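You operate a simulated robot arm through the tools that you are given. There is no shell and no other tool. Be economical: measure what you need, move in short steps, check, and stop when the job is done.

You are at the controls of a simulated two-armed robot. One attempt, no reset.

Task
Take the silver cone and leave it on the shelf under the window table. Put the blue pad on the island top away on the counter end. Put the measuring cup in the rinse tank. Take the brown box marked "Labels" from the island top and leave it on the teal mat. Open the right glass drawer, put the black gauge labelled "Yelverfin" from there on the island top and shut the drawer again. Put the white mug in the rinse tank. Do these in any order. Set down upright: measuring cup, brown box, white mug.

It is judged by the outcome, as a careful person would: the job done as asked, and still so three seconds after it is handed in. It fails if anything else is knocked over, pushed out of place, dropped, spilled or broken.

Robot
Two 7-joint arms with two-finger parallel grippers on one trunk, on a base that drives. Base frame: it is fixed to the floor where the robot stands at the start and does not move with it; the origin is under the middle of the robot, x ahead of it, y to its left, z up. Units: mm, degrees, N and s.
The left shoulder is at the start at [70, 177, 1045], the right one opposite. With the tool pointing down near the work surface each hand reaches from about 100 to 720 mm from the robot's upright axis, wherever it stands, measured 20 degrees to its own side. Places, roughly: black gauge [-3750, -250, 750]; blue pad (4x4x4 cm) [-1400, -600, 900]; brown box [-1250, -750, 1000]; counter end [-3800, 500, 900]; island top [-1200, -800, 900]; measuring cup [-1250, -1000, 1000]; right glass drawer [-3800, -100, 600]; rinse tank [-800, -4000, 700]; shelf under the window table [700, 500, 300]; silver cone (4x4x3 cm) [500, 200, 800]; teal mat [600, 300, 800]; white mug (12x8x10 cm) [-3900, -3600, 1000]. Payload 3.43 kg a hand.
The tool frame of a hand sits at the grasp point between the pads (the TCP): z along the fingers, y along the line on which they close. The tips reach 30 mm beyond it. The gripper opens to 94 mm. The fingers are 28 mm wide and 10 mm thick; the gripper's body (50 by 96 mm) begins 55 mm behind the TCP.
Orientation is told as [roll, pitch, yaw] about the base's x, y, z axes, in that order, counted from this pose: with the fingers straight down and closing along the base's y, the tool's x points along the base's -x, its y along +y and its z along -z.

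Tools
- The arms move only by the tool move_arm. It takes "left_series", "right_series" or both (then of equal length, played together; a hand with none holds still); each is a list of rows, each a list of 7 numbers: the shift along the tool's x, y, z in m, then the turn, a rotation vector about the tool's x, y, z in degrees, then the opening in per cent of the stroke, from 0 (shut) to 100 (fully open). In form: [[dx, dy, dz, rx, ry, rz, fingers], ...]. A call has 1 to 12 rows; each row shifts and turns the commanded pose from where the row before left it, along the tool's axes as they then stand. Each row takes 0.2 s and may step no farther than 50 mm and 8.6 degrees from the row before; otherwise, or with a gripper value out of range, the whole call is refused. A pose out of reach is approached as far as the arm can. The call stops where the force on the tool passes 40 N (or 10 N more than at its start, if that is more) or the arm is blocked; 0.2 s more then pass. Each finger travels about 153 mm/s and halts on what it meets, pressing with about 45 N; the grip force reading is that of the motor and also rises with nothing between the fingers. The clock runs only during rows and for 0.2 s after the last one: add rows that do not move to give the fingers time. It gives the time, the measured TCP pose, the force on the tool (base axes), the opening and the grip force at its end, in the units of the frame above (readings bear some noise), with the torque about the TCP (base axes, N m) and any sound that the robot's microphone picked up.
- Cameras (640 x 400 px; columns grow to the right, rows downward): "scene" is now at [129.4, 30.6, 1354]; the picture's right is [0.37, -0.93, 0.00], its down [-0.62, -0.24, -0.75] and it looks along [0.70, 0.27, -0.66] (base axes); focal length 281 px, centre (320, 200). "left" rides on the left gripper at [76, -14, -102] in its tool frame; the picture's right is [0.18, 0.98, 0.00], its down [-0.75, 0.14, -0.64] and it looks along [-0.63, 0.12, 0.77] (tool axes); focal length 243 px, centre (320, 200). "right" rides on the right gripper at [76, 14, -102] in its tool frame; the picture's right is [-0.18, 0.98, 0.00], its down [-0.75, -0.14, -0.64] and it looks along [-0.63, -0.12, 0.77] (tool axes); focal length 243 px, centre (320, 200). There is no depth. A picture from a camera that has moved, and an enlarged one, comes with that camera's place and axes in the base frame and with its lens.
- snapshot(camera): a new picture of that camera. The clock stands still meanwhile.
- lift_body(by): slides the trunk up (or, below 0, down) by that many mm; the arms and the scene camera ride with it, the base frame stays. It gives what a move gives, with no picture.
- base_move(legs): drives the robot by 1 to 6 legs, each [ahead, turn to the left] in mm and degrees, along the robot's own axes; the way and the turn of a leg run together, so that a leg with both is an arc; at most 1500 mm and 180 degrees a leg. The arms and the cameras ride along, it lands a little off, and it stops where it bumps. It gives what a move gives.
- head_to(pan, tilt): turns the head with the scene camera to pan (to the left, within 86 degrees either way) and tilt (down, from -29 to 69), counted from straight ahead of the robot. It gives what a move gives.
- zoom(camera, box): a new picture of the part [left, top, right, bottom] of that camera's present view, enlarged. The clock stands still meanwhile.
- hand_in(): hands the job in; it is judged then, once.

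Work in short steps. Places have to be worked out from the pictures, the camera data and where the tool is seen: move nearer, look again, correct. Check each grasp and each placing, and mend what went wrong. You have 207 turns and 210 pictures in all, those below and enlarged ones among them. Open the grippers and draw the arms clear of the work before you hand the job in, unless the task says otherwise.

The tools are called as name(argument=value, ...) on one line, values as JSON. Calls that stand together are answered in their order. move_arm: Moves the arms, as the interface text tells. Its arguments: {"type":"object","properties":{"left_series":{"type":"array"},"right_series":{"type":"array"}},"required":[]} The other tools are called the same way: lift_body (by) slides the trunk up or down; base_move (legs) drives the base; head_to (pan, tilt) turns the head that bears the scene camera; snapshot (camera) takes a picture; zoom (camera, box) takes an enlarged picture of a part of a camera's view; hand_in () hands the job in.

At the start:

```text
time: 0.0
left_tool_pos: [387.4, 404.9, 1077.2]
left_orientation: [0.0, 0.0, 0.1]
left_force: [0.2, 0.0, 0.0]
left_torque: [0.01, -0.01, -0.02]
left_grip_width: 94.1
left_grip_force: 0.1
right_tool_pos: [516.8, -11.7, 1119.2]
right_orientation: [0.1, 0.1, 0.0]
right_force: [-0.6, 0.1, -0.6]
right_torque: [-0.04, 0.01, 0.0]
right_grip_width: 93.8
right_grip_force: 0.2
trunk travel left (down, up): [-625.0, 215.0]
robot x, y, heading: [1.4, 3.8, -0.0]
head pan, tilt: [21.5, 41.4]
```

scene: 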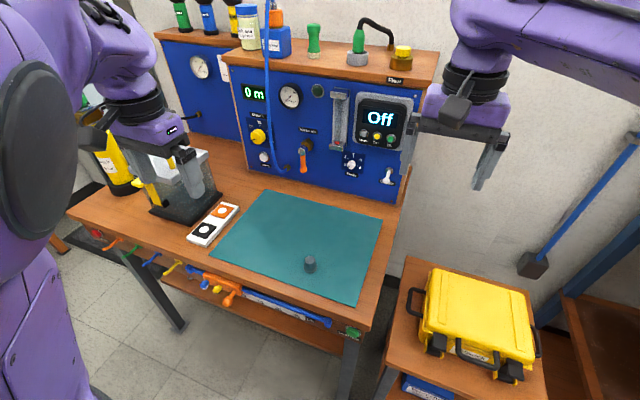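
right: 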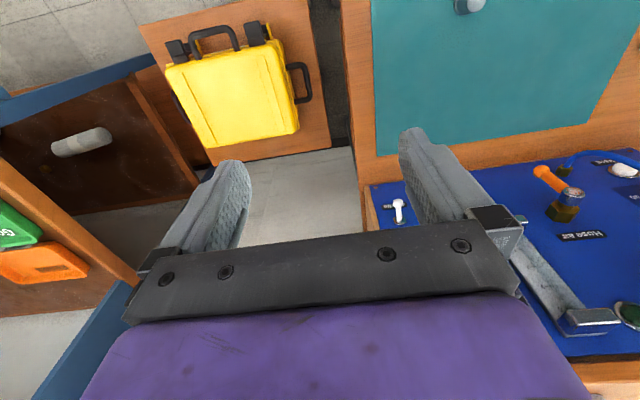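
left: 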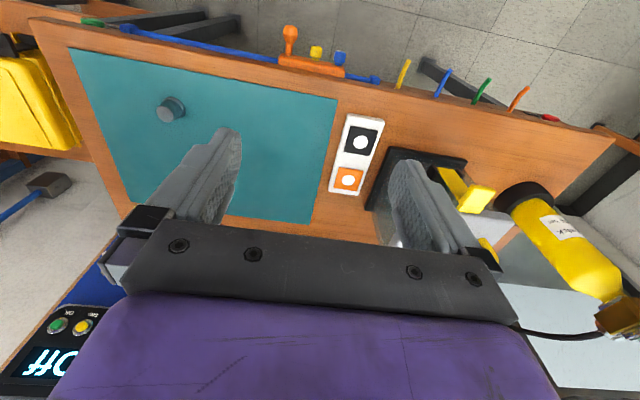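

The cone sits on the teal mat near [496,197]. I look around first: the table ahead and the shelf under it.

head_to(pan=35, tilt=60)

snapshot(camera="scene")

head_to(pan=-80, tilt=25)

snapshot(camera="scene")

```text
time: 0.8
left_tool_pos: [387.4, 404.4, 1076.9]
left_orientation: [0.0, -0.1, 0.0]
left_force: [0.5, -0.4, 0.2]
left_torque: [-0.02, 0.0, -0.03]
left_grip_width: 93.7
left_grip_force: 0.1
right_tool_pos: [516.6, -11.4, 1119.5]
right_orientation: [0.0, 0.0, -0.1]
right_force: [0.4, 0.2, 0.0]
right_torque: [-0.03, 0.0, 0.0]
right_grip_width: 94.2
right_grip_force: 0.0
trunk travel left (down, up): [-625.0, 215.0]
robot x, y, heading: [3.4, -1.4, -0.0]
head pan, tilt: [35.0, 60.0]
```

```text
206 pictures are left
camera scene: at [105.9, 38.0, 1329.3], right [0.57, -0.82, 0.0], down [-0.71, -0.5, -0.5], along [0.41, 0.29, -0.87], focal length 281 px, centre (320, 200)
```

scene: 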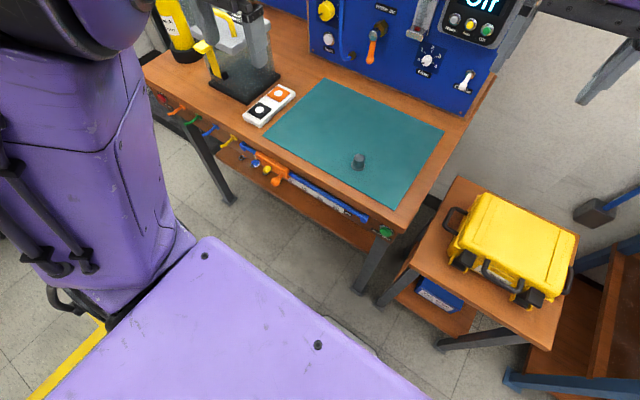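

```text
time: 2.8
left_tool_pos: [386.5, 403.4, 1077.4]
left_orientation: [0.0, 0.0, 0.0]
left_force: [-0.1, 0.3, 0.8]
left_torque: [-0.02, 0.01, 0.0]
left_grip_width: 93.7
left_grip_force: 0.1
right_tool_pos: [516.7, -11.0, 1119.4]
right_orientation: [0.0, -0.1, 0.0]
right_force: [0.2, 0.2, -0.9]
right_torque: [0.02, 0.01, -0.02]
right_grip_width: 93.8
right_grip_force: 0.1
trunk travel left (down, up): [-625.0, 215.0]
robot x, y, heading: [-0.2, -3.8, -0.0]
head pan, tilt: [-80.0, 25.0]
```

```text
205 pictures are left
camera scene: at [67.2, -90.9, 1379.3], right [-0.98, -0.17, 0.0], down [-0.07, 0.42, -0.91], along [0.16, -0.89, -0.42], focal length 281 px, centre (320, 200)
```

scene: 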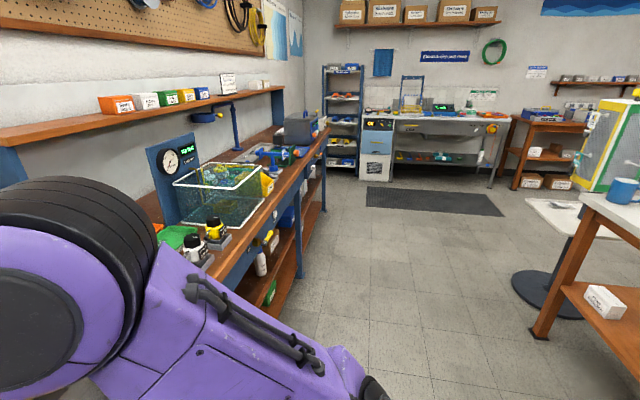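

I move the left hand over the cone and turn the head back to see it.

move_arm(left_series=[[-0.018, -0.035, 0.02, 0, 0, 0, 100], [-0.018, -0.035, 0.02, 0, 0, 0, 100], [-0.018, -0.035, 0.02, 0, 0, 0, 100], [-0.018, -0.035, 0.02, 0, 0, 0, 100], [-0.018, -0.035, 0.02, 0, 0, 0, 100], [-0.018, -0.032, 0.02, 0, 0, 0, 100], [0, 0, 0.03, 0, 0, 0, 100], [0, 0, 0.0, 0, 0, 0, 100]])

snapshot(camera="left")

```text
time: 4.6
left_tool_pos: [494.7, 198.1, 924.6]
left_orientation: [0.0, 0.0, 0.0]
left_force: [0.5, -0.3, 0.5]
left_torque: [0.01, -0.04, 0.0]
left_grip_width: 93.9
left_grip_force: 0.1
right_tool_pos: [516.8, -12.2, 1119.9]
right_orientation: [0.1, -0.1, 0.0]
right_force: [0.1, 0.2, 0.4]
right_torque: [-0.02, 0.0, 0.0]
right_grip_width: 94.4
right_grip_force: 0.1
trunk travel left (down, up): [-625.0, 215.0]
robot x, y, heading: [-0.3, 1.0, 0.2]
head pan, tilt: [-80.0, 25.0]
```

```text
204 pictures are left
camera left: at [418.2, 183.6, 1028.0], right [-0.18, 0.98, 0.0], down [0.75, 0.14, 0.64], along [0.63, 0.12, -0.77], focal length 243 px, centre (320, 200)
```

left: 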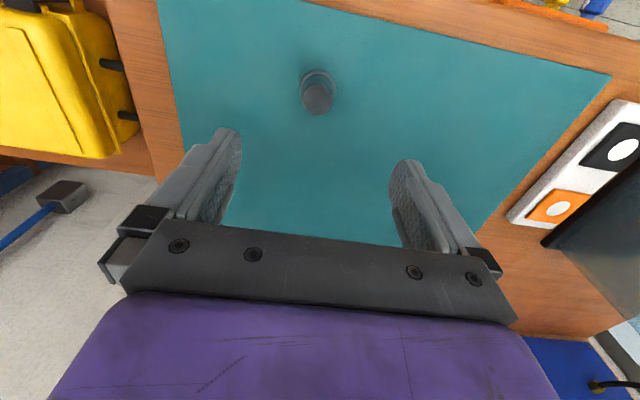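

Triangulating puts the cone near [463,190] with the table top around z 830. I shift over it and descend partway.

move_arm(left_series=[[0.032, -0.008, 0.0, 0, 0, 0, 100], [0, 0, 0.025, 0, 0, 0, 100], [0, 0, 0.0, 0, 0, 0, 100]])

snapshot(camera="left")

```text
time: 5.4
left_tool_pos: [462.5, 188.9, 901.1]
left_orientation: [0.0, -0.1, 0.0]
left_force: [-0.1, -0.1, -0.3]
left_torque: [-0.01, -0.01, -0.06]
left_grip_width: 94.0
left_grip_force: 0.1
right_tool_pos: [516.6, -11.4, 1118.8]
right_orientation: [0.0, -0.1, 0.0]
right_force: [-0.6, 0.6, 0.1]
right_torque: [-0.02, 0.0, -0.02]
right_grip_width: 93.8
right_grip_force: 0.3
trunk travel left (down, up): [-625.0, 215.0]
robot x, y, heading: [0.7, 0.3, 0.1]
head pan, tilt: [-80.0, 25.0]
```

```text
203 pictures are left
camera left: at [386.0, 174.1, 1003.5], right [-0.18, 0.98, 0.0], down [0.75, 0.14, 0.64], along [0.63, 0.12, -0.77], focal length 243 px, centre (320, 200)
```

left: 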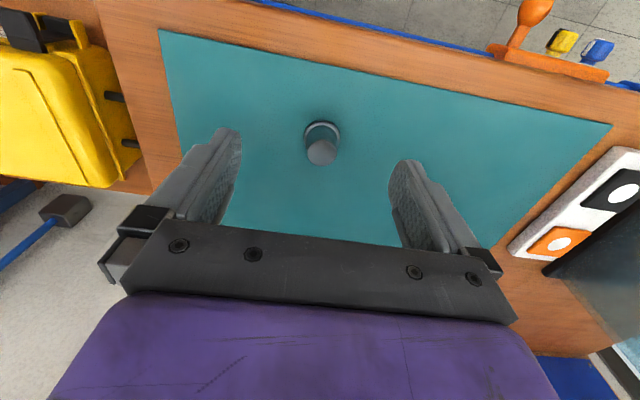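

A wider baseline (first picture) gives the cone base near [478,193], z≈803. I correct, and descend to z 850 and look again.

move_arm(left_series=[[-0.016, 0.003, 0.0, 0, 0, 0, 100], [0, 0, 0.045, 0, 0, 0, 100], [0, 0, 0.0, 0, 0, 0, 100]])

snapshot(camera="left")

```text
time: 6.2
left_tool_pos: [480.7, 190.8, 856.2]
left_orientation: [0.0, -0.1, 0.0]
left_force: [-0.1, -0.6, 0.0]
left_torque: [0.03, -0.03, -0.01]
left_grip_width: 94.1
left_grip_force: 0.1
right_tool_pos: [516.3, -12.4, 1118.9]
right_orientation: [0.1, -0.1, 0.1]
right_force: [0.1, -0.7, 0.7]
right_torque: [0.02, 0.0, -0.02]
right_grip_width: 94.0
right_grip_force: 0.0
trunk travel left (down, up): [-625.0, 215.0]
robot x, y, heading: [2.9, 1.5, 0.2]
head pan, tilt: [-80.0, 25.0]
```

```text
202 pictures are left
camera left: at [404.5, 177.5, 960.1], right [-0.18, 0.98, 0.0], down [0.75, 0.14, 0.64], along [0.63, 0.12, -0.77], focal length 243 px, centre (320, 200)
```

left: 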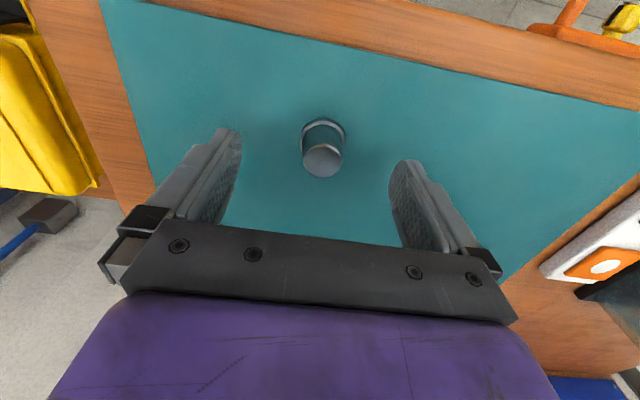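

Cone is at about [475,193], from z 803 to 836. I descend to z≈840 and close.

move_arm(left_series=[[0.006, 0.002, 0.008, 0, 0, 0, 100], [0, 0, 0.008, 0, 0, 0, 100], [0, 0, 0.0, 0, 0, 0, 100], [0, 0, 0, 0, 0, 0, 20], [0, 0, 0, 0, 0, 0, 0], [0, 0, 0, 0, 0, 0, 0], [0, 0, 0, 0, 0, 0, 0]])

snapshot(camera="left")

```text
time: 7.8
left_tool_pos: [474.9, 194.1, 840.7]
left_orientation: [0.0, 0.0, 0.0]
left_force: [0.6, 0.8, -0.1]
left_torque: [0.01, 0.02, -0.03]
left_grip_width: 28.2
left_grip_force: 44.9
right_tool_pos: [517.7, -11.9, 1118.8]
right_orientation: [0.0, 0.0, 0.0]
right_force: [0.6, 0.4, -0.3]
right_torque: [-0.02, 0.01, -0.01]
right_grip_width: 94.1
right_grip_force: 0.0
trunk travel left (down, up): [-625.0, 215.0]
robot x, y, heading: [-0.5, -0.2, -0.4]
head pan, tilt: [-80.0, 25.0]
```

```text
201 pictures are left
camera left: at [397.8, 179.2, 944.3], right [-0.18, 0.98, 0.0], down [0.75, 0.14, 0.64], along [0.63, 0.12, -0.77], focal length 243 px, centre (320, 200)
```

left: 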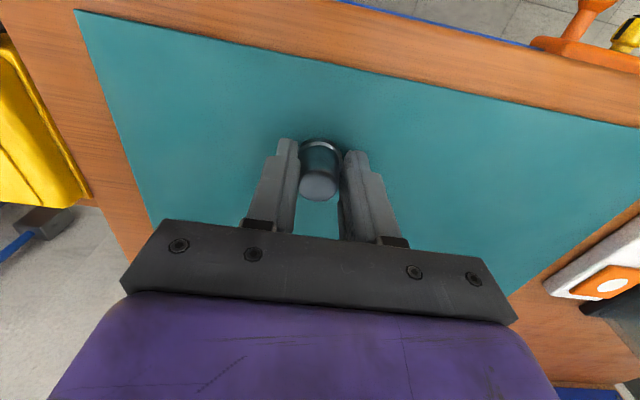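

Gripped at 28 mm. I lift and check.

move_arm(left_series=[[0, 0, -0.03, 0, 0, 0, 0], [0, 0, -0.05, 0, 0, 0, 0], [0, 0, -0.05, 0, 0, 0, 0], [0, 0, 0, 0, 0, 0, 0]])

snapshot(camera="left")

base_move(legs=[[-500, 0]])

head_to(pan=30, tilt=40)

lift_body(by=-400)

snapshot(camera="scene")

```text
time: 8.8
left_tool_pos: [475.1, 194.4, 971.8]
left_orientation: [0.0, -0.1, 0.0]
left_force: [-1.3, -0.1, -0.5]
left_torque: [-0.01, 0.02, 0.02]
left_grip_width: 28.0
left_grip_force: 45.5
right_tool_pos: [517.2, -11.4, 1117.2]
right_orientation: [0.0, -0.1, 0.0]
right_force: [1.1, -0.2, -0.4]
right_torque: [0.0, 0.03, 0.0]
right_grip_width: 94.0
right_grip_force: 0.2
trunk travel left (down, up): [-625.0, 215.0]
robot x, y, heading: [-3.3, 2.2, 0.1]
head pan, tilt: [-80.0, 25.0]
```

```text
200 pictures are left
camera left: at [398.3, 180.4, 1074.6], right [-0.18, 0.98, 0.0], down [0.75, 0.14, 0.64], along [0.63, 0.12, -0.77], focal length 243 px, centre (320, 200)
```

left: 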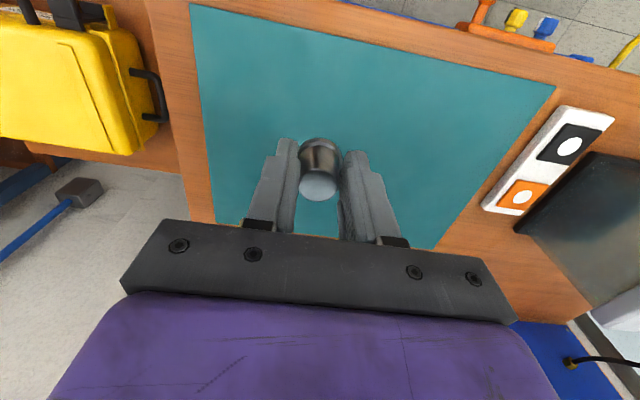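

```text
time: 11.7
left_tool_pos: [-29.5, 196.9, 970.8]
left_orientation: [0.0, 0.0, 0.5]
left_force: [-0.3, 0.0, -0.1]
left_torque: [-0.03, -0.01, 0.02]
left_grip_width: 27.9
left_grip_force: 44.6
right_tool_pos: [14.7, -8.6, 1119.6]
right_orientation: [0.1, 0.0, 0.5]
right_force: [-0.6, 0.1, 0.3]
right_torque: [-0.01, 0.0, -0.03]
right_grip_width: 94.1
right_grip_force: 0.1
trunk travel left (down, up): [-625.0, 215.0]
robot x, y, heading: [-501.3, -3.1, 0.7]
head pan, tilt: [-80.0, 25.0]
```

```text
time: 13.6
left_tool_pos: [-30.0, 196.5, 971.8]
left_orientation: [0.1, 0.0, 0.5]
left_force: [0.2, 0.0, -0.4]
left_torque: [0.0, 0.02, -0.03]
left_grip_width: 28.0
left_grip_force: 45.2
right_tool_pos: [13.6, -9.1, 1119.1]
right_orientation: [0.0, 0.0, 0.6]
right_force: [0.0, 0.7, -0.6]
right_torque: [-0.01, -0.01, -0.01]
right_grip_width: 94.0
right_grip_force: 0.1
trunk travel left (down, up): [-625.0, 215.0]
robot x, y, heading: [-503.5, -2.2, 0.4]
head pan, tilt: [30.0, 40.0]
```

```text
time: 17.4
left_tool_pos: [-29.9, 196.9, 571.2]
left_orientation: [0.1, -0.1, 0.5]
left_force: [0.2, -0.4, -0.9]
left_torque: [0.01, 0.0, 0.0]
left_grip_width: 27.6
left_grip_force: 44.9
right_tool_pos: [14.7, -9.7, 719.9]
right_orientation: [0.0, 0.0, 0.5]
right_force: [0.5, 0.6, -0.1]
right_torque: [0.03, 0.01, -0.02]
right_grip_width: 94.0
right_grip_force: 0.1
trunk travel left (down, up): [-225.0, 615.0]
robot x, y, heading: [-500.8, -3.0, 0.7]
head pan, tilt: [30.0, 40.0]
```

```text
199 pictures are left
camera scene: at [-378.0, 41.2, 956.0], right [0.51, -0.86, 0.0], down [-0.55, -0.33, -0.77], along [0.66, 0.39, -0.64], focal length 281 px, centre (320, 200)
```

scene: 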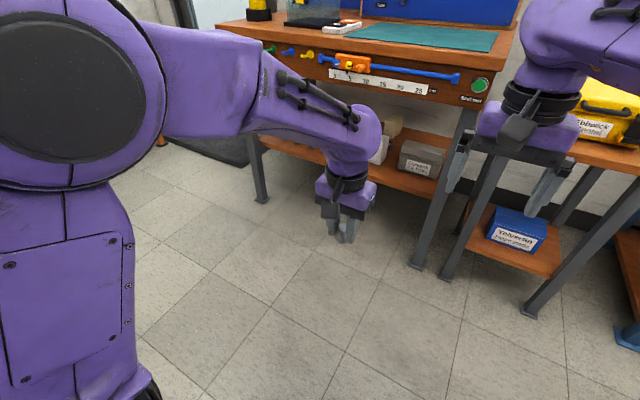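

The cone is held. I lower the trunk fully and look at the shelf more levelly.

lift_body(by=-220)

head_to(pan=30, tilt=18)

snapshot(camera="scene")

```text
time: 19.8
left_tool_pos: [-31.7, 197.6, 351.2]
left_orientation: [0.1, -0.1, 0.6]
left_force: [-0.7, -0.9, -0.8]
left_torque: [-0.01, -0.02, 0.0]
left_grip_width: 27.6
left_grip_force: 45.4
right_tool_pos: [15.0, -8.4, 498.6]
right_orientation: [0.0, 0.0, 0.5]
right_force: [-0.3, 1.2, 0.1]
right_torque: [0.02, 0.01, 0.02]
right_grip_width: 93.8
right_grip_force: 0.1
trunk travel left (down, up): [-5.0, 835.0]
robot x, y, heading: [-502.5, -2.1, 0.5]
head pan, tilt: [30.0, 40.0]
```

```text
time: 20.6
left_tool_pos: [-30.1, 196.1, 350.9]
left_orientation: [0.1, 0.0, 0.5]
left_force: [0.9, -0.3, -0.3]
left_torque: [-0.01, -0.02, -0.02]
left_grip_width: 27.5
left_grip_force: 45.2
right_tool_pos: [15.0, -9.2, 500.5]
right_orientation: [0.0, 0.0, 0.4]
right_force: [0.0, -0.6, 0.0]
right_torque: [0.0, 0.0, 0.04]
right_grip_width: 94.1
right_grip_force: 0.0
trunk travel left (down, up): [-5.0, 835.0]
robot x, y, heading: [-505.0, -2.4, 0.1]
head pan, tilt: [30.0, 18.0]
```

```text
198 pictures are left
camera scene: at [-370.8, 45.4, 770.6], right [0.51, -0.86, 0.0], down [-0.27, -0.16, -0.95], along [0.82, 0.48, -0.31], focal length 281 px, centre (320, 200)
```

scene: 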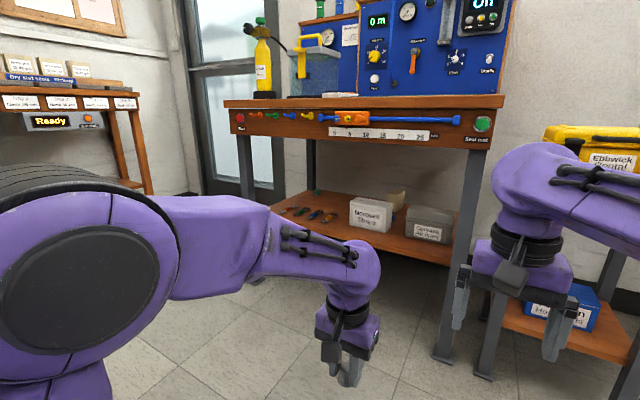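

The shelf front edge is at x≈535–550, a grey box fronts at x≈656 (y≈190) and there is a free strip before it. I'll pull the right hand in and extend the left hand, then drive in with it low under the apron (bottom ≈ z 680).

move_arm(left_series=[[-0.035, 0.008, -0.004, 0, 0, 0, 0], [-0.035, 0.008, -0.004, 0, 0, 0, 0], [-0.035, 0.008, -0.004, 0, 0, 0, 0], [-0.035, 0.008, -0.004, 0, 0, 0, 0], [-0.035, 0.008, -0.004, 0, 0, 0, 0], [0, 0, 0, 0, 0, 0, 0]], right_series=[[0.04, -0.028, 0, 0, 0, 0, 0], [0.04, -0.028, 0, 0, 0, 0, 0], [0.04, -0.028, 0, 0, 0, 0, 0], [0.04, -0.028, 0, 0, 0, 0, 0], [0.04, -0.028, 0, 0, 0, 0, 0], [0, -0.04, 0, 0, 0, 0, 0]])

snapshot(camera="scene")

snapshot(camera="left")

```text
time: 22.0
left_tool_pos: [145.2, 238.7, 370.2]
left_orientation: [0.0, 0.0, 0.5]
left_force: [0.1, 0.5, -1.4]
left_torque: [-0.02, -0.02, 0.04]
left_grip_width: 27.6
left_grip_force: 45.2
right_tool_pos: [-184.8, -190.1, 498.9]
right_orientation: [-0.1, -0.1, 0.6]
right_force: [-0.5, 0.4, 0.0]
right_torque: [-0.01, 0.01, -0.03]
right_grip_width: 0.0
right_grip_force: 33.6
trunk travel left (down, up): [-5.0, 835.0]
robot x, y, heading: [-501.5, -2.1, 0.7]
head pan, tilt: [30.0, 18.0]
```

```text
197 pictures are left
camera scene: at [-370.8, 45.5, 770.7], right [0.51, -0.86, 0.0], down [-0.27, -0.16, -0.95], along [0.82, 0.48, -0.31], focal length 281 px, centre (320, 200)
```

scene: 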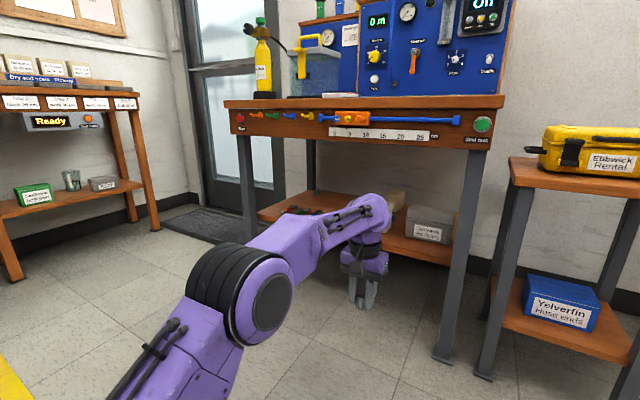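

```text
196 pictures are left
camera left: at [68.4, 223.1, 474.3], right [-0.19, 0.98, 0.0], down [0.75, 0.15, 0.64], along [0.63, 0.12, -0.77], focal length 243 px, centre (320, 200)
```

left: 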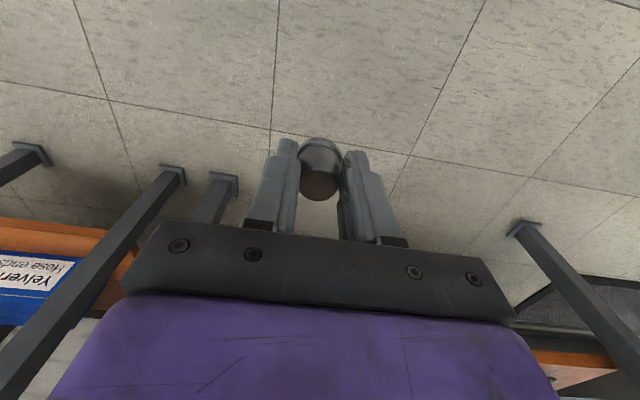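

Shelf top triangulates at z≈300, edge x≈530. I raise the hand 15 mm and drive 300 ahead, then look.

move_arm(left_series=[[0, 0, -0.015, 0, 0, 0, 0], [0, 0, 0, 0, 0, 0, 0]])

base_move(legs=[[330, 0]])

snapshot(camera="left")

snapshot(camera="scene")

```text
time: 22.6
left_tool_pos: [144.5, 238.7, 388.2]
left_orientation: [0.0, -0.1, 0.5]
left_force: [-0.7, 0.9, -0.6]
left_torque: [0.0, -0.04, 0.01]
left_grip_width: 27.6
left_grip_force: 45.1
right_tool_pos: [-184.2, -189.2, 499.4]
right_orientation: [0.0, 0.0, 0.5]
right_force: [-0.5, 0.0, 1.0]
right_torque: [-0.02, -0.03, 0.02]
right_grip_width: 0.0
right_grip_force: 32.5
trunk travel left (down, up): [-5.0, 835.0]
robot x, y, heading: [-504.2, -2.9, 0.4]
head pan, tilt: [30.0, 18.0]
```

```text
time: 24.8
left_tool_pos: [470.4, 243.3, 386.2]
left_orientation: [0.1, 0.1, 0.6]
left_force: [-0.1, -0.8, -0.7]
left_torque: [-0.02, 0.0, 0.06]
left_grip_width: 27.5
left_grip_force: 44.8
right_tool_pos: [144.3, -184.6, 499.1]
right_orientation: [0.0, -0.1, 0.7]
right_force: [0.0, 0.1, -0.7]
right_torque: [0.01, -0.01, 0.02]
right_grip_width: 0.2
right_grip_force: 33.0
trunk travel left (down, up): [-5.0, 835.0]
robot x, y, heading: [-174.2, 2.9, 0.8]
head pan, tilt: [30.0, 18.0]
```

```text
195 pictures are left
camera left: at [394.3, 228.3, 489.5], right [-0.2, 0.98, 0.0], down [0.75, 0.15, 0.64], along [0.63, 0.13, -0.77], focal length 243 px, centre (320, 200)
```

left: 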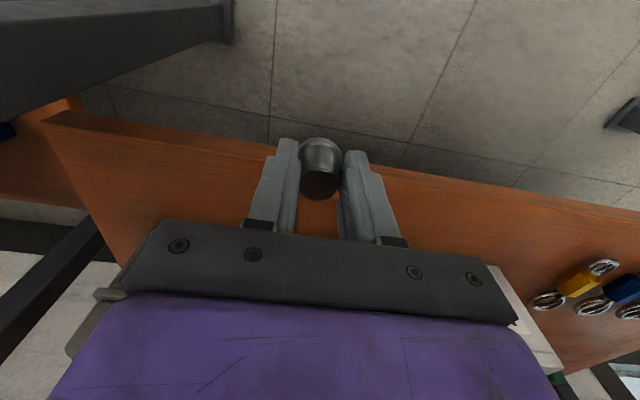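

```text
194 pictures are left
camera scene: at [-43.8, 49.1, 770.7], right [0.51, -0.86, 0.0], down [-0.27, -0.16, -0.95], along [0.82, 0.49, -0.31], focal length 281 px, centre (320, 200)
```

scene: 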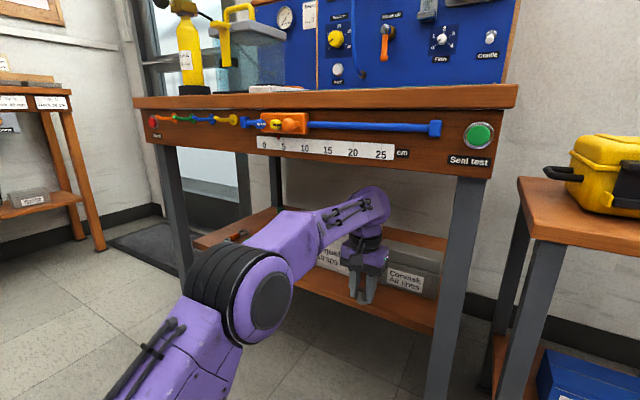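

The shelf edge is at x≈500, box fronts at ≈610. I drive 78 more so the cone is at x≈548, then lower most of the way.

base_move(legs=[[78, 0]])

move_arm(left_series=[[0, 0, 0.02, 0, 0, 0, 0], [0, 0, 0.015, 0, 0, 0, 0], [0, 0, 0, 0, 0, 0, 0]])

snapshot(camera="left")

snapshot(camera="scene")

```text
time: 25.8
left_tool_pos: [547.8, 245.3, 385.9]
left_orientation: [0.0, 0.0, 0.8]
left_force: [-0.8, -0.1, -0.5]
left_torque: [0.0, -0.04, -0.02]
left_grip_width: 27.6
left_grip_force: 45.6
right_tool_pos: [220.7, -183.5, 499.7]
right_orientation: [0.0, 0.0, 0.7]
right_force: [0.0, 0.3, 0.0]
right_torque: [-0.03, -0.02, 0.0]
right_grip_width: 0.0
right_grip_force: 33.0
trunk travel left (down, up): [-5.0, 835.0]
robot x, y, heading: [-96.0, 2.5, 0.9]
head pan, tilt: [30.0, 18.0]
```

```text
time: 26.4
left_tool_pos: [550.4, 245.7, 372.8]
left_orientation: [0.0, -1.8, 0.8]
left_force: [-0.8, -0.9, 21.8]
left_torque: [-0.02, -0.89, -0.06]
left_grip_width: 27.3
left_grip_force: 44.8
right_tool_pos: [219.8, -183.1, 500.0]
right_orientation: [0.1, -0.3, 0.9]
right_force: [0.4, -0.3, -0.1]
right_torque: [0.01, 0.0, -0.01]
right_grip_width: 0.0
right_grip_force: 32.4
trunk travel left (down, up): [-5.0, 835.0]
robot x, y, heading: [-97.6, 1.5, 0.5]
head pan, tilt: [30.0, 18.0]
stopped in row 2 (left hand): the force on the tool passed its limit at 50 N (the readings are from after the stop); the commanded pose is now the measured one
```

```text
193 pictures are left
camera left: at [471.8, 229.6, 473.8], right [-0.2, 0.98, -0.01], down [0.73, 0.15, 0.67], along [0.65, 0.13, -0.75], focal length 243 px, centre (320, 200)
```

left: 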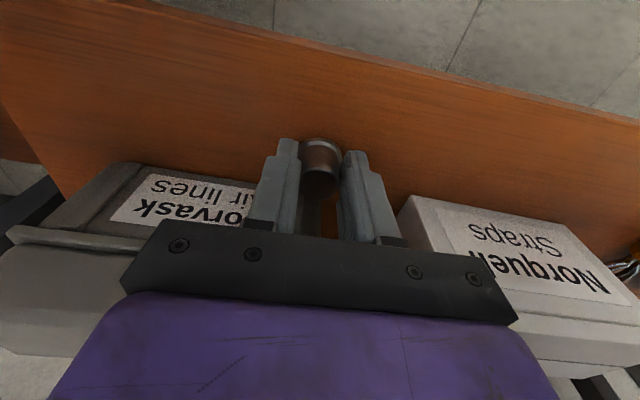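

```text
192 pictures are left
camera scene: at [31.3, 49.4, 771.4], right [0.51, -0.86, 0.0], down [-0.26, -0.16, -0.95], along [0.82, 0.49, -0.31], focal length 281 px, centre (320, 200)
```

scene: 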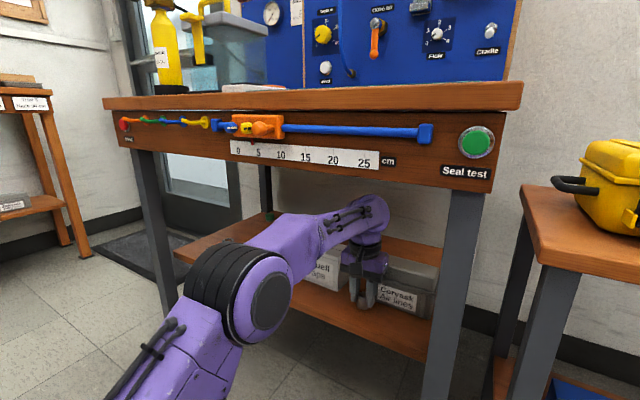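

Contact came earlier than expected (z≈371) with the torque suggesting something ahead of the TCP. I zoom in before going on.

zoom(camera="left", box=[220, 110, 440, 250])

zoom(camera="scene", box=[280, 180, 480, 340])

```text
2.86 times, centred on (330, 180) of left
camera zoom: at [471.8, 229.6, 473.8], right [-0.2, 0.98, -0.01], down [0.73, 0.15, 0.67], along [0.65, 0.13, -0.75], focal length 693 px, centre (291, 257)
```

zoom: 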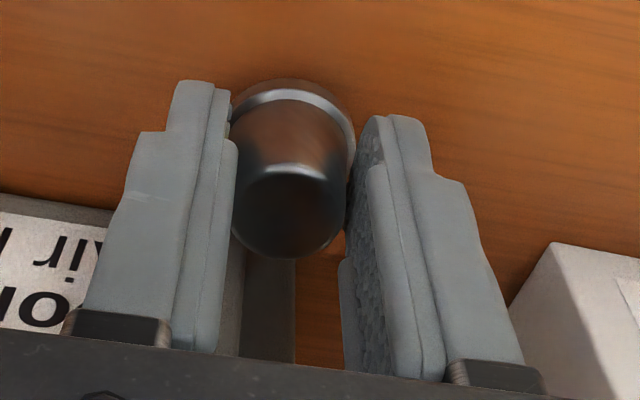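

```text
2.50 times, centred on (380, 260) of scene
camera zoom: at [31.3, 49.4, 771.4], right [0.51, -0.86, 0.0], down [-0.26, -0.16, -0.95], along [0.82, 0.49, -0.31], focal length 703 px, centre (170, 50)
```

zoom: 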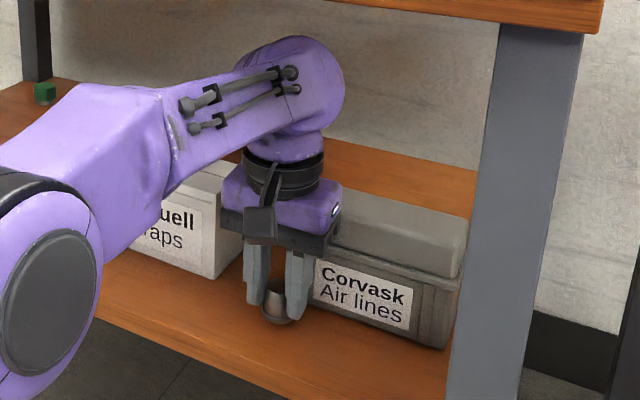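

The cone's bottom is at z≈332, which fits the shelf top (re-triangulated ≈332, edge x≈476), so it is standing on the shelf. I ease the press a little and open.

move_arm(left_series=[[0, 0, -0.002, 0, 1.8, 0, 0], [0, 0, 0, 0, 0, 0, 0], [0, 0, 0, 0, 0, 0, 40], [0, 0, 0, 0, 0, 0, 70]])

snapshot(camera="left")

```text
time: 27.4
left_tool_pos: [551.1, 244.4, 374.8]
left_orientation: [0.1, 0.1, 0.9]
left_force: [-3.6, 0.2, 31.0]
left_torque: [-0.1, -1.61, 0.0]
left_grip_width: 66.0
left_grip_force: 0.0
right_tool_pos: [219.6, -183.3, 500.7]
right_orientation: [0.1, -0.3, 0.8]
right_force: [0.1, 0.5, 0.0]
right_torque: [-0.03, -0.01, 0.02]
right_grip_width: 0.1
right_grip_force: 32.9
trunk travel left (down, up): [-5.0, 835.0]
robot x, y, heading: [-97.1, 5.4, 0.6]
head pan, tilt: [30.0, 18.0]
```

```text
189 pictures are left
camera left: at [474.7, 229.9, 477.8], right [-0.2, 0.98, 0.0], down [0.75, 0.15, 0.64], along [0.63, 0.13, -0.77], focal length 243 px, centre (320, 200)
```

left: 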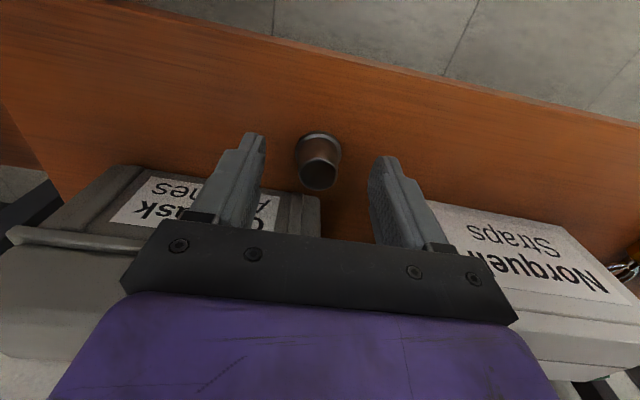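

The remaining 31 N comes from the gripper body resting on the grey box's front edge; the cone stands freed on the shelf. I lift straight up, then look.

move_arm(left_series=[[0, 0, -0.01, 0, 0, 0, 80], [0, 0, -0.01, 0, 0, 0, 80], [0, 0, 0, 0, 0, 0, 80]])

snapshot(camera="left")

```text
time: 28.2
left_tool_pos: [551.5, 245.7, 388.2]
left_orientation: [-0.1, 0.7, 0.8]
left_force: [-0.2, -1.1, 0.4]
left_torque: [0.0, 0.0, 0.01]
left_grip_width: 75.5
left_grip_force: 0.1
right_tool_pos: [221.5, -184.3, 499.9]
right_orientation: [0.0, -0.1, 0.8]
right_force: [0.3, 0.0, 0.2]
right_torque: [-0.01, 0.0, -0.03]
right_grip_width: 0.0
right_grip_force: 32.4
trunk travel left (down, up): [-5.0, 835.0]
robot x, y, heading: [-98.2, -0.3, 0.7]
head pan, tilt: [30.0, 18.0]
```

```text
188 pictures are left
camera left: at [476.3, 229.9, 492.1], right [-0.2, 0.98, 0.0], down [0.76, 0.15, 0.63], along [0.62, 0.13, -0.77], focal length 243 px, centre (320, 200)
```

left: 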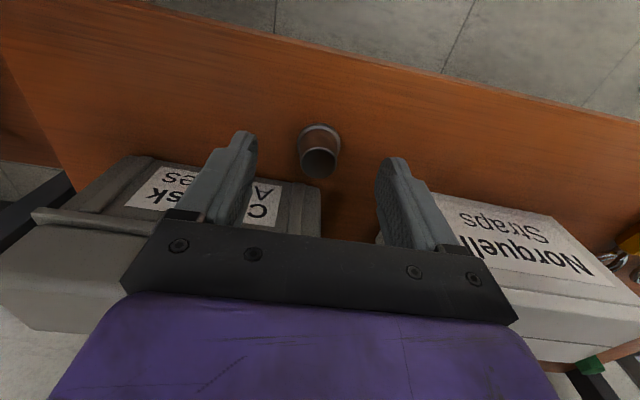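

Free; the cone stands on the shelf. I back out 450 and check the table and shelf.

base_move(legs=[[-450, 0]])

snapshot(camera="scene")

lift_body(by=620)

head_to(pan=-86, tilt=30)

snapshot(camera="scene")

```text
time: 30.9
left_tool_pos: [107.5, 236.3, 389.4]
left_orientation: [0.0, 0.6, 0.5]
left_force: [0.2, 0.6, -0.9]
left_torque: [-0.02, 0.03, -0.01]
left_grip_width: 75.5
left_grip_force: 0.2
right_tool_pos: [-225.6, -189.9, 499.6]
right_orientation: [0.0, 0.0, 0.5]
right_force: [0.3, 0.1, -0.2]
right_torque: [-0.02, -0.01, 0.03]
right_grip_width: 0.0
right_grip_force: 33.2
trunk travel left (down, up): [-5.0, 835.0]
robot x, y, heading: [-542.8, -2.6, 0.2]
head pan, tilt: [30.0, 18.0]
```

```text
187 pictures are left
camera scene: at [-411.9, 45.0, 770.7], right [0.51, -0.86, 0.0], down [-0.27, -0.16, -0.95], along [0.82, 0.48, -0.31], focal length 281 px, centre (320, 200)
```

scene: 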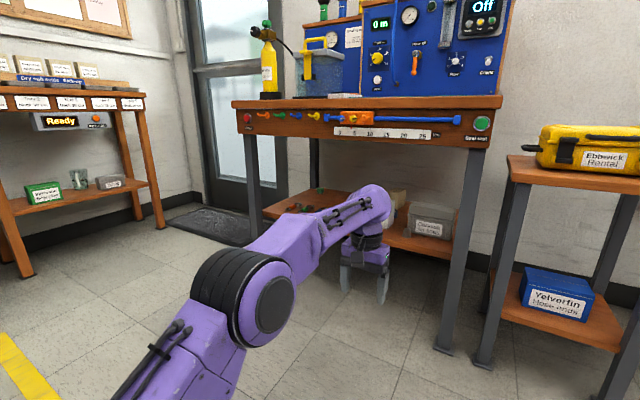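

```text
refused: 620 is not a number from -400 to 400
```

```text
time: 32.8
left_tool_pos: [107.7, 236.0, 388.2]
left_orientation: [0.0, 0.6, 0.5]
left_force: [0.0, -1.2, 0.0]
left_torque: [-0.01, 0.0, 0.02]
left_grip_width: 75.3
left_grip_force: 0.1
right_tool_pos: [-225.0, -190.1, 498.8]
right_orientation: [0.0, 0.0, 0.4]
right_force: [0.1, 0.3, 0.2]
right_torque: [-0.02, -0.04, 0.04]
right_grip_width: 0.1
right_grip_force: 33.5
trunk travel left (down, up): [-5.0, 835.0]
robot x, y, heading: [-542.5, -4.0, -0.0]
head pan, tilt: [-85.9, 30.0]
```

```text
186 pictures are left
camera scene: at [-485.5, -92.3, 751.4], right [-1.0, -0.08, 0.0], down [-0.04, 0.5, -0.87], along [0.07, -0.86, -0.5], focal length 281 px, centre (320, 200)
```

scene: 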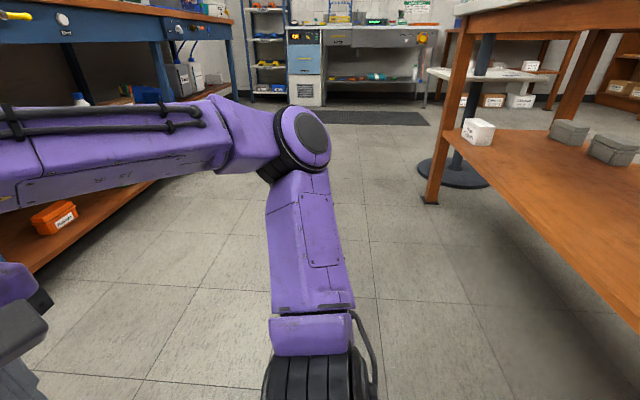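

The boxes on the shelf are where they were. I raise the trunk back, pull in the left hand, and turn toward the island (behind right).

lift_body(by=400)

lift_body(by=215)

move_arm(left_series=[[0.045, 0.0, 0, 0, 0, 0, 100], [0.045, 0.0, 0, 0, -0.7, 0, 100], [0.045, 0.0, 0, 0, 0, 0, 100], [0.045, 0.0, 0, 0, 0, 0, 100], [0.045, 0.0, 0, 0, 0, 0, 100], [0, 0, 0, 0, 0, 0, 100]])

base_move(legs=[[0, -110]])

head_to(pan=-20, tilt=35)

snapshot(camera="scene")

```text
time: 36.7
left_tool_pos: [108.2, 236.6, 789.6]
left_orientation: [0.0, 0.6, 0.4]
left_force: [0.0, -1.5, -0.1]
left_torque: [-0.03, -0.02, -0.02]
left_grip_width: 75.5
left_grip_force: 0.0
right_tool_pos: [-225.0, -190.2, 899.0]
right_orientation: [0.0, 0.1, 0.5]
right_force: [-1.0, -0.1, -0.3]
right_torque: [0.01, 0.03, -0.01]
right_grip_width: 0.0
right_grip_force: 32.9
trunk travel left (down, up): [-405.0, 435.0]
robot x, y, heading: [-545.4, 0.6, 0.3]
head pan, tilt: [-85.9, 30.0]
```

```text
time: 39.0
left_tool_pos: [107.6, 237.1, 1005.1]
left_orientation: [0.0, 0.5, 0.4]
left_force: [1.3, 0.5, 0.6]
left_torque: [-0.01, 0.03, 0.0]
left_grip_width: 75.0
left_grip_force: 0.1
right_tool_pos: [-225.3, -190.0, 1113.8]
right_orientation: [-0.1, 0.0, 0.3]
right_force: [-0.4, 0.6, -0.6]
right_torque: [-0.01, -0.01, 0.0]
right_grip_width: 0.0
right_grip_force: 33.3
trunk travel left (down, up): [-620.0, 220.0]
robot x, y, heading: [-543.4, -1.3, -0.1]
head pan, tilt: [-85.9, 30.0]
```

```text
time: 40.4
left_tool_pos: [-115.8, 232.3, 1005.9]
left_orientation: [0.0, -0.2, 0.4]
left_force: [-0.7, -1.4, 0.3]
left_torque: [0.03, 0.02, 0.02]
left_grip_width: 94.1
left_grip_force: 0.0
right_tool_pos: [-224.6, -191.5, 1113.8]
right_orientation: [0.2, 0.0, 0.4]
right_force: [0.1, -0.7, 0.0]
right_torque: [0.06, 0.0, 0.06]
right_grip_width: 0.0
right_grip_force: 32.5
trunk travel left (down, up): [-620.0, 220.0]
robot x, y, heading: [-542.6, -3.0, 0.1]
head pan, tilt: [-85.9, 30.0]
```

```text
time: 45.3
left_tool_pos: [-461.4, -482.3, 1003.8]
left_orientation: [0.0, -0.2, -108.7]
left_force: [0.4, -0.7, 0.4]
left_torque: [0.0, 0.02, 0.02]
left_grip_width: 93.9
left_grip_force: 0.1
right_tool_pos: [-825.8, -239.5, 1114.5]
right_orientation: [0.0, 0.0, -108.8]
right_force: [0.6, 0.0, 0.2]
right_torque: [-0.01, 0.0, 0.0]
right_grip_width: 0.0
right_grip_force: 32.8
trunk travel left (down, up): [-620.0, 220.0]
robot x, y, heading: [-544.6, -0.3, -109.1]
head pan, tilt: [-85.9, 30.0]
```

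```text
time: 46.7
left_tool_pos: [-460.6, -483.4, 1005.1]
left_orientation: [-0.2, -0.2, -108.8]
left_force: [-0.4, -0.1, 0.1]
left_torque: [0.0, 0.01, 0.0]
left_grip_width: 93.9
left_grip_force: 0.0
right_tool_pos: [-825.7, -241.2, 1113.3]
right_orientation: [-0.1, 0.1, -108.8]
right_force: [0.3, -0.3, -0.4]
right_torque: [0.0, 0.0, -0.01]
right_grip_width: 0.0
right_grip_force: 33.0
trunk travel left (down, up): [-620.0, 220.0]
robot x, y, heading: [-544.7, -3.7, -108.9]
head pan, tilt: [-20.0, 35.0]
```

```text
185 pictures are left
camera scene: at [-614.1, -118.3, 1358.6], right [-0.78, 0.63, 0.0], down [0.36, 0.45, -0.82], along [-0.51, -0.64, -0.57], focal length 281 px, centre (320, 200)
```

scene: 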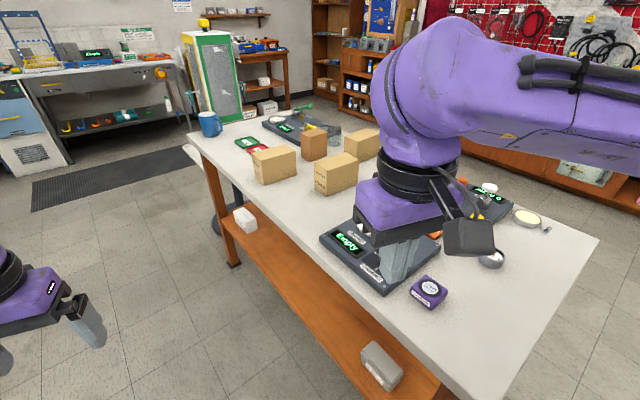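

The island top spans roughly x −1445…−920, y −1430…−70, z≈900. I drive alongside it on its +x side and face it to survey the items.

base_move(legs=[[0, 29], [750, 0], [0, -100]])

head_to(pan=0, tilt=38)

snapshot(camera="scene")

```text
time: 56.5
left_tool_pos: [-838.2, -985.0, 1004.8]
left_orientation: [0.0, -0.1, 179.6]
left_force: [-0.9, -0.2, 0.5]
left_torque: [0.01, 0.0, -0.01]
left_grip_width: 94.0
left_grip_force: 0.0
right_tool_pos: [-722.9, -562.2, 1114.2]
right_orientation: [0.1, 0.0, 179.5]
right_force: [-0.2, 0.2, -0.1]
right_torque: [0.03, -0.05, 0.01]
right_grip_width: 0.0
right_grip_force: 33.2
trunk travel left (down, up): [-620.0, 220.0]
robot x, y, heading: [-407.8, -757.8, 179.3]
head pan, tilt: [-20.0, 35.0]
```

```text
time: 57.3
left_tool_pos: [-838.0, -985.9, 1005.0]
left_orientation: [-0.1, -0.2, 179.5]
left_force: [-0.3, -1.0, 0.2]
left_torque: [-0.01, 0.01, 0.02]
left_grip_width: 94.1
left_grip_force: 0.1
right_tool_pos: [-723.0, -563.6, 1113.5]
right_orientation: [0.0, 0.1, 179.6]
right_force: [0.7, 0.4, 0.0]
right_torque: [-0.01, 0.01, 0.01]
right_grip_width: 0.0
right_grip_force: 33.0
trunk travel left (down, up): [-620.0, 220.0]
robot x, y, heading: [-405.1, -754.1, 179.7]
head pan, tilt: [0.0, 38.0]
```

```text
184 pictures are left
camera scene: at [-543.1, -754.3, 1354.0], right [0.01, 1.0, 0.0], down [0.62, -0.01, -0.79], along [-0.79, 0.01, -0.62], focal length 281 px, centre (320, 200)
```

scene: 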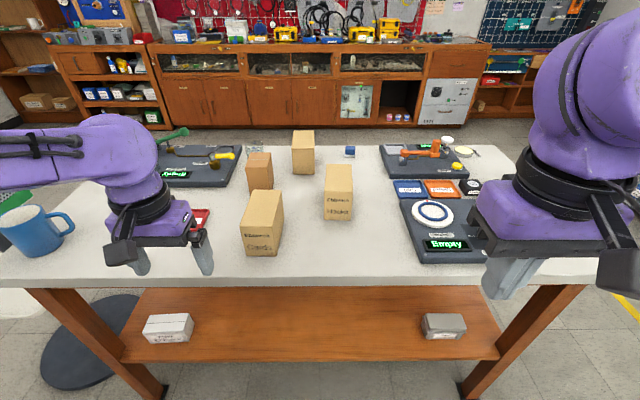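

Four brown boxes, a small blue cube at the back. I zoom in for labels and the measuring cup.

zoom(camera="scene", box=[150, 110, 380, 260])

zoom(camera="scene", box=[370, 110, 530, 270])

```text
2.67 times, centred on (265, 185) of scene
camera zoom: at [-543.1, -754.3, 1354.0], right [0.01, 1.0, 0.0], down [0.62, -0.01, -0.79], along [-0.79, 0.01, -0.62], focal length 750 px, centre (467, 240)
```

zoom: 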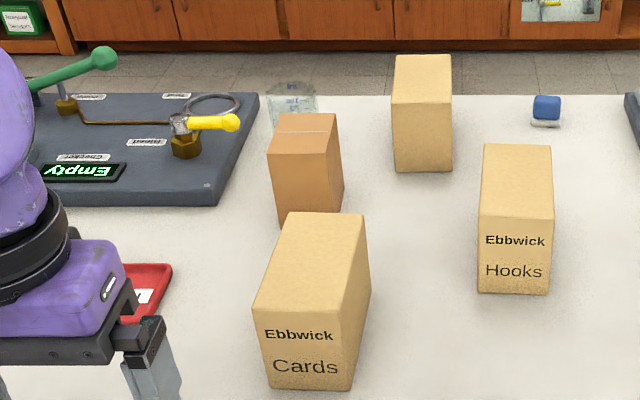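

```text
2.50 times, centred on (450, 190) of scene
camera zoom: at [-543.1, -754.3, 1354.0], right [0.01, 1.0, 0.0], down [0.62, -0.01, -0.79], along [-0.79, 0.01, -0.62], focal length 703 px, centre (-5, 225)
```

zoom: 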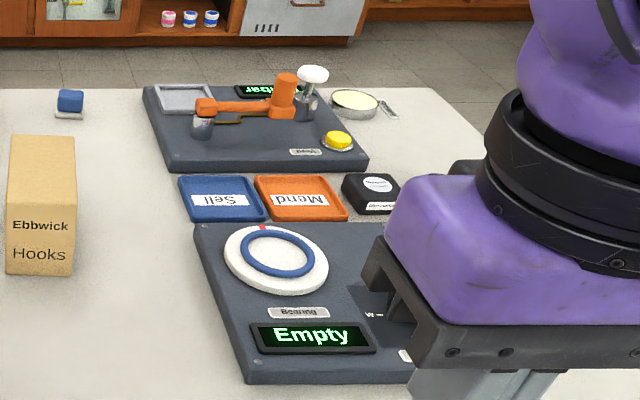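

The measuring cup (clear) is at the back edge, behind the darker box; the unlabelled tan box near [-1258,-798] probably faces its label the other way. I'll go round to the −x side; first check the northern way.

head_to(pan=-60, tilt=25)

snapshot(camera="scene")

```text
time: 58.6
left_tool_pos: [-839.2, -985.1, 1004.6]
left_orientation: [-0.1, -0.1, 179.6]
left_force: [-1.5, 1.0, 0.1]
left_torque: [-0.02, -0.01, 0.02]
left_grip_width: 93.6
left_grip_force: 0.0
right_tool_pos: [-724.4, -562.8, 1114.1]
right_orientation: [0.0, 0.0, 179.6]
right_force: [0.3, -0.3, -0.9]
right_torque: [0.02, 0.0, 0.02]
right_grip_width: 0.0
right_grip_force: 32.9
trunk travel left (down, up): [-620.0, 220.0]
robot x, y, heading: [-406.5, -756.7, 179.9]
head pan, tilt: [-60.0, 25.0]
```

```text
181 pictures are left
camera scene: at [-502.3, -674.9, 1374.3], right [0.87, 0.49, 0.0], down [0.21, -0.37, -0.91], along [-0.45, 0.79, -0.42], focal length 281 px, centre (320, 200)
```

scene: 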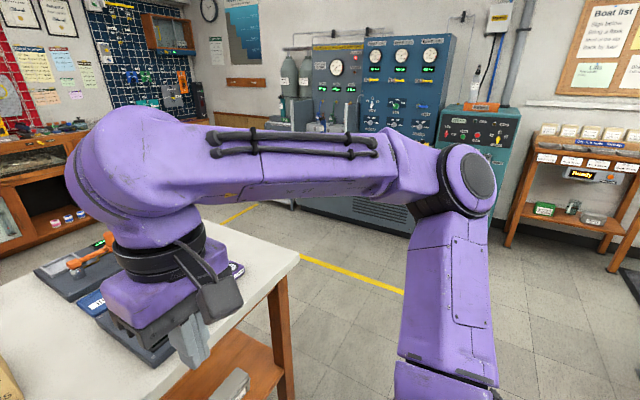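

Clear path north. I drive around the north end to the −x side.

base_move(legs=[[0, -90], [1150, 0], [0, 90], [1500, 0], [0, 90], [1150, 0]])

base_move(legs=[[0, 90]])

head_to(pan=0, tilt=40)

snapshot(camera="scene")

```text
time: 88.4
left_tool_pos: [-1705.0, -1127.7, 1004.9]
left_orientation: [-0.1, -0.1, -92.9]
left_force: [-0.3, -0.5, -0.2]
left_torque: [0.02, -0.03, 0.01]
left_grip_width: 93.8
left_grip_force: 0.0
right_tool_pos: [-2123.0, -994.2, 1114.1]
right_orientation: [0.0, 0.0, -92.8]
right_force: [0.0, 0.8, 0.0]
right_torque: [0.0, 0.01, -0.02]
right_grip_width: 0.0
right_grip_force: 32.7
trunk travel left (down, up): [-620.0, 220.0]
robot x, y, heading: [-1914.4, -688.0, -93.2]
head pan, tilt: [-60.0, 25.0]
```

```text
time: 92.6
left_tool_pos: [-1476.4, -476.4, 1003.8]
left_orientation: [-0.2, -0.2, -2.7]
left_force: [-0.5, 0.8, 0.8]
left_torque: [0.01, 0.01, 0.01]
left_grip_width: 94.1
left_grip_force: 0.1
right_tool_pos: [-1610.2, -892.0, 1115.2]
right_orientation: [0.0, 0.0, -2.7]
right_force: [-0.8, 0.4, 0.5]
right_torque: [0.03, -0.01, 0.02]
right_grip_width: 0.0
right_grip_force: 33.2
trunk travel left (down, up): [-620.0, 220.0]
robot x, y, heading: [-1915.8, -686.7, -2.8]
head pan, tilt: [-60.0, 25.0]
```

```text
time: 93.9
left_tool_pos: [-1475.4, -475.7, 1005.1]
left_orientation: [0.0, -0.1, -2.7]
left_force: [0.0, -0.7, -0.1]
left_torque: [0.0, -0.01, -0.01]
left_grip_width: 93.7
left_grip_force: 0.0
right_tool_pos: [-1609.6, -892.4, 1113.6]
right_orientation: [0.0, -0.1, -2.8]
right_force: [0.3, -0.1, 0.3]
right_torque: [-0.01, 0.0, 0.02]
right_grip_width: 0.0
right_grip_force: 33.6
trunk travel left (down, up): [-620.0, 220.0]
robot x, y, heading: [-1916.4, -686.7, -3.0]
head pan, tilt: [0.0, 40.0]
```

```text
180 pictures are left
camera scene: at [-1780.5, -694.9, 1351.0], right [-0.05, -1.0, 0.0], down [-0.64, 0.03, -0.77], along [0.77, -0.04, -0.64], focal length 281 px, centre (320, 200)
```

scene: 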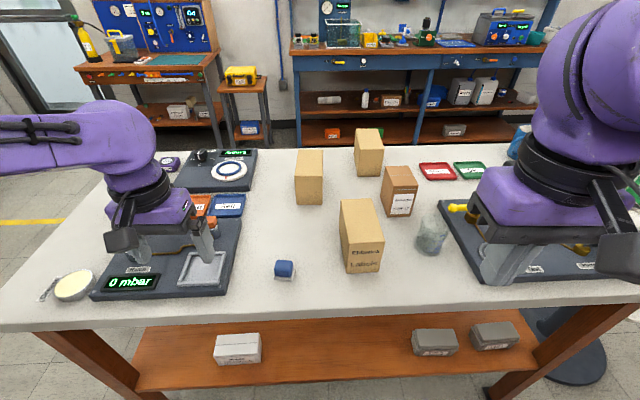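

zoom(camera="scene", box=[260, 150, 480, 300])

```text
2.67 times, centred on (370, 225) of scene
camera zoom: at [-1780.5, -694.9, 1351.0], right [-0.05, -1.0, 0.0], down [-0.64, 0.03, -0.77], along [0.77, -0.04, -0.64], focal length 750 px, centre (187, 133)
```

zoom: 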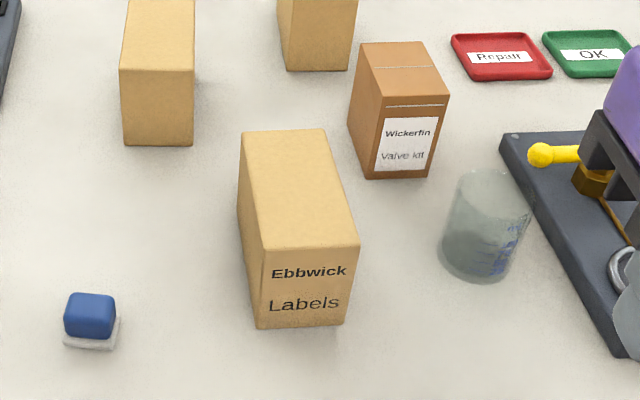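

"Ebbwick Labels" confirmed for the tan box; cube triangulates near [-1421,-639], table top ≈850. I'll first take the blue cube with the left hand: move above it and look.

move_arm(left_series=[[-0.0154, -0.04, 0.0, 0, 0, 0, 100], [-0.0154, -0.04, 0.0, 0, 0, 0, 100], [-0.0154, -0.04, 0.015, 0, 0, 0, 100], [-0.0154, -0.04, 0.015, 0, 0, 0, 100], [0, 0, 0, 0, 0, 0, 100]])

snapshot(camera="left")

```text
time: 95.1
left_tool_pos: [-1423.9, -636.5, 973.0]
left_orientation: [-0.1, -0.1, -2.8]
left_force: [-0.3, 1.1, 0.8]
left_torque: [-0.03, 0.02, -0.01]
left_grip_width: 94.2
left_grip_force: 0.0
right_tool_pos: [-1610.2, -891.5, 1113.1]
right_orientation: [-0.1, 0.0, -2.8]
right_force: [0.1, 0.4, -1.1]
right_torque: [-0.04, -0.02, 0.01]
right_grip_width: 0.0
right_grip_force: 32.8
trunk travel left (down, up): [-620.0, 220.0]
robot x, y, heading: [-1920.9, -690.0, -2.8]
head pan, tilt: [0.0, 40.0]
```

```text
178 pictures are left
camera left: at [-1501.3, -647.1, 1076.2], right [-0.14, 0.99, 0.0], down [0.76, 0.11, 0.64], along [0.64, 0.09, -0.77], focal length 243 px, centre (320, 200)
```

left: 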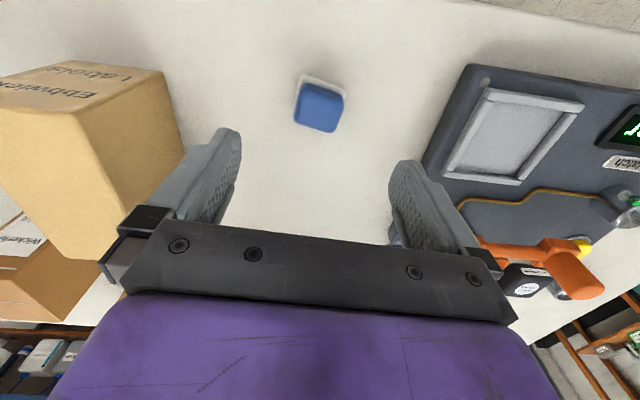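

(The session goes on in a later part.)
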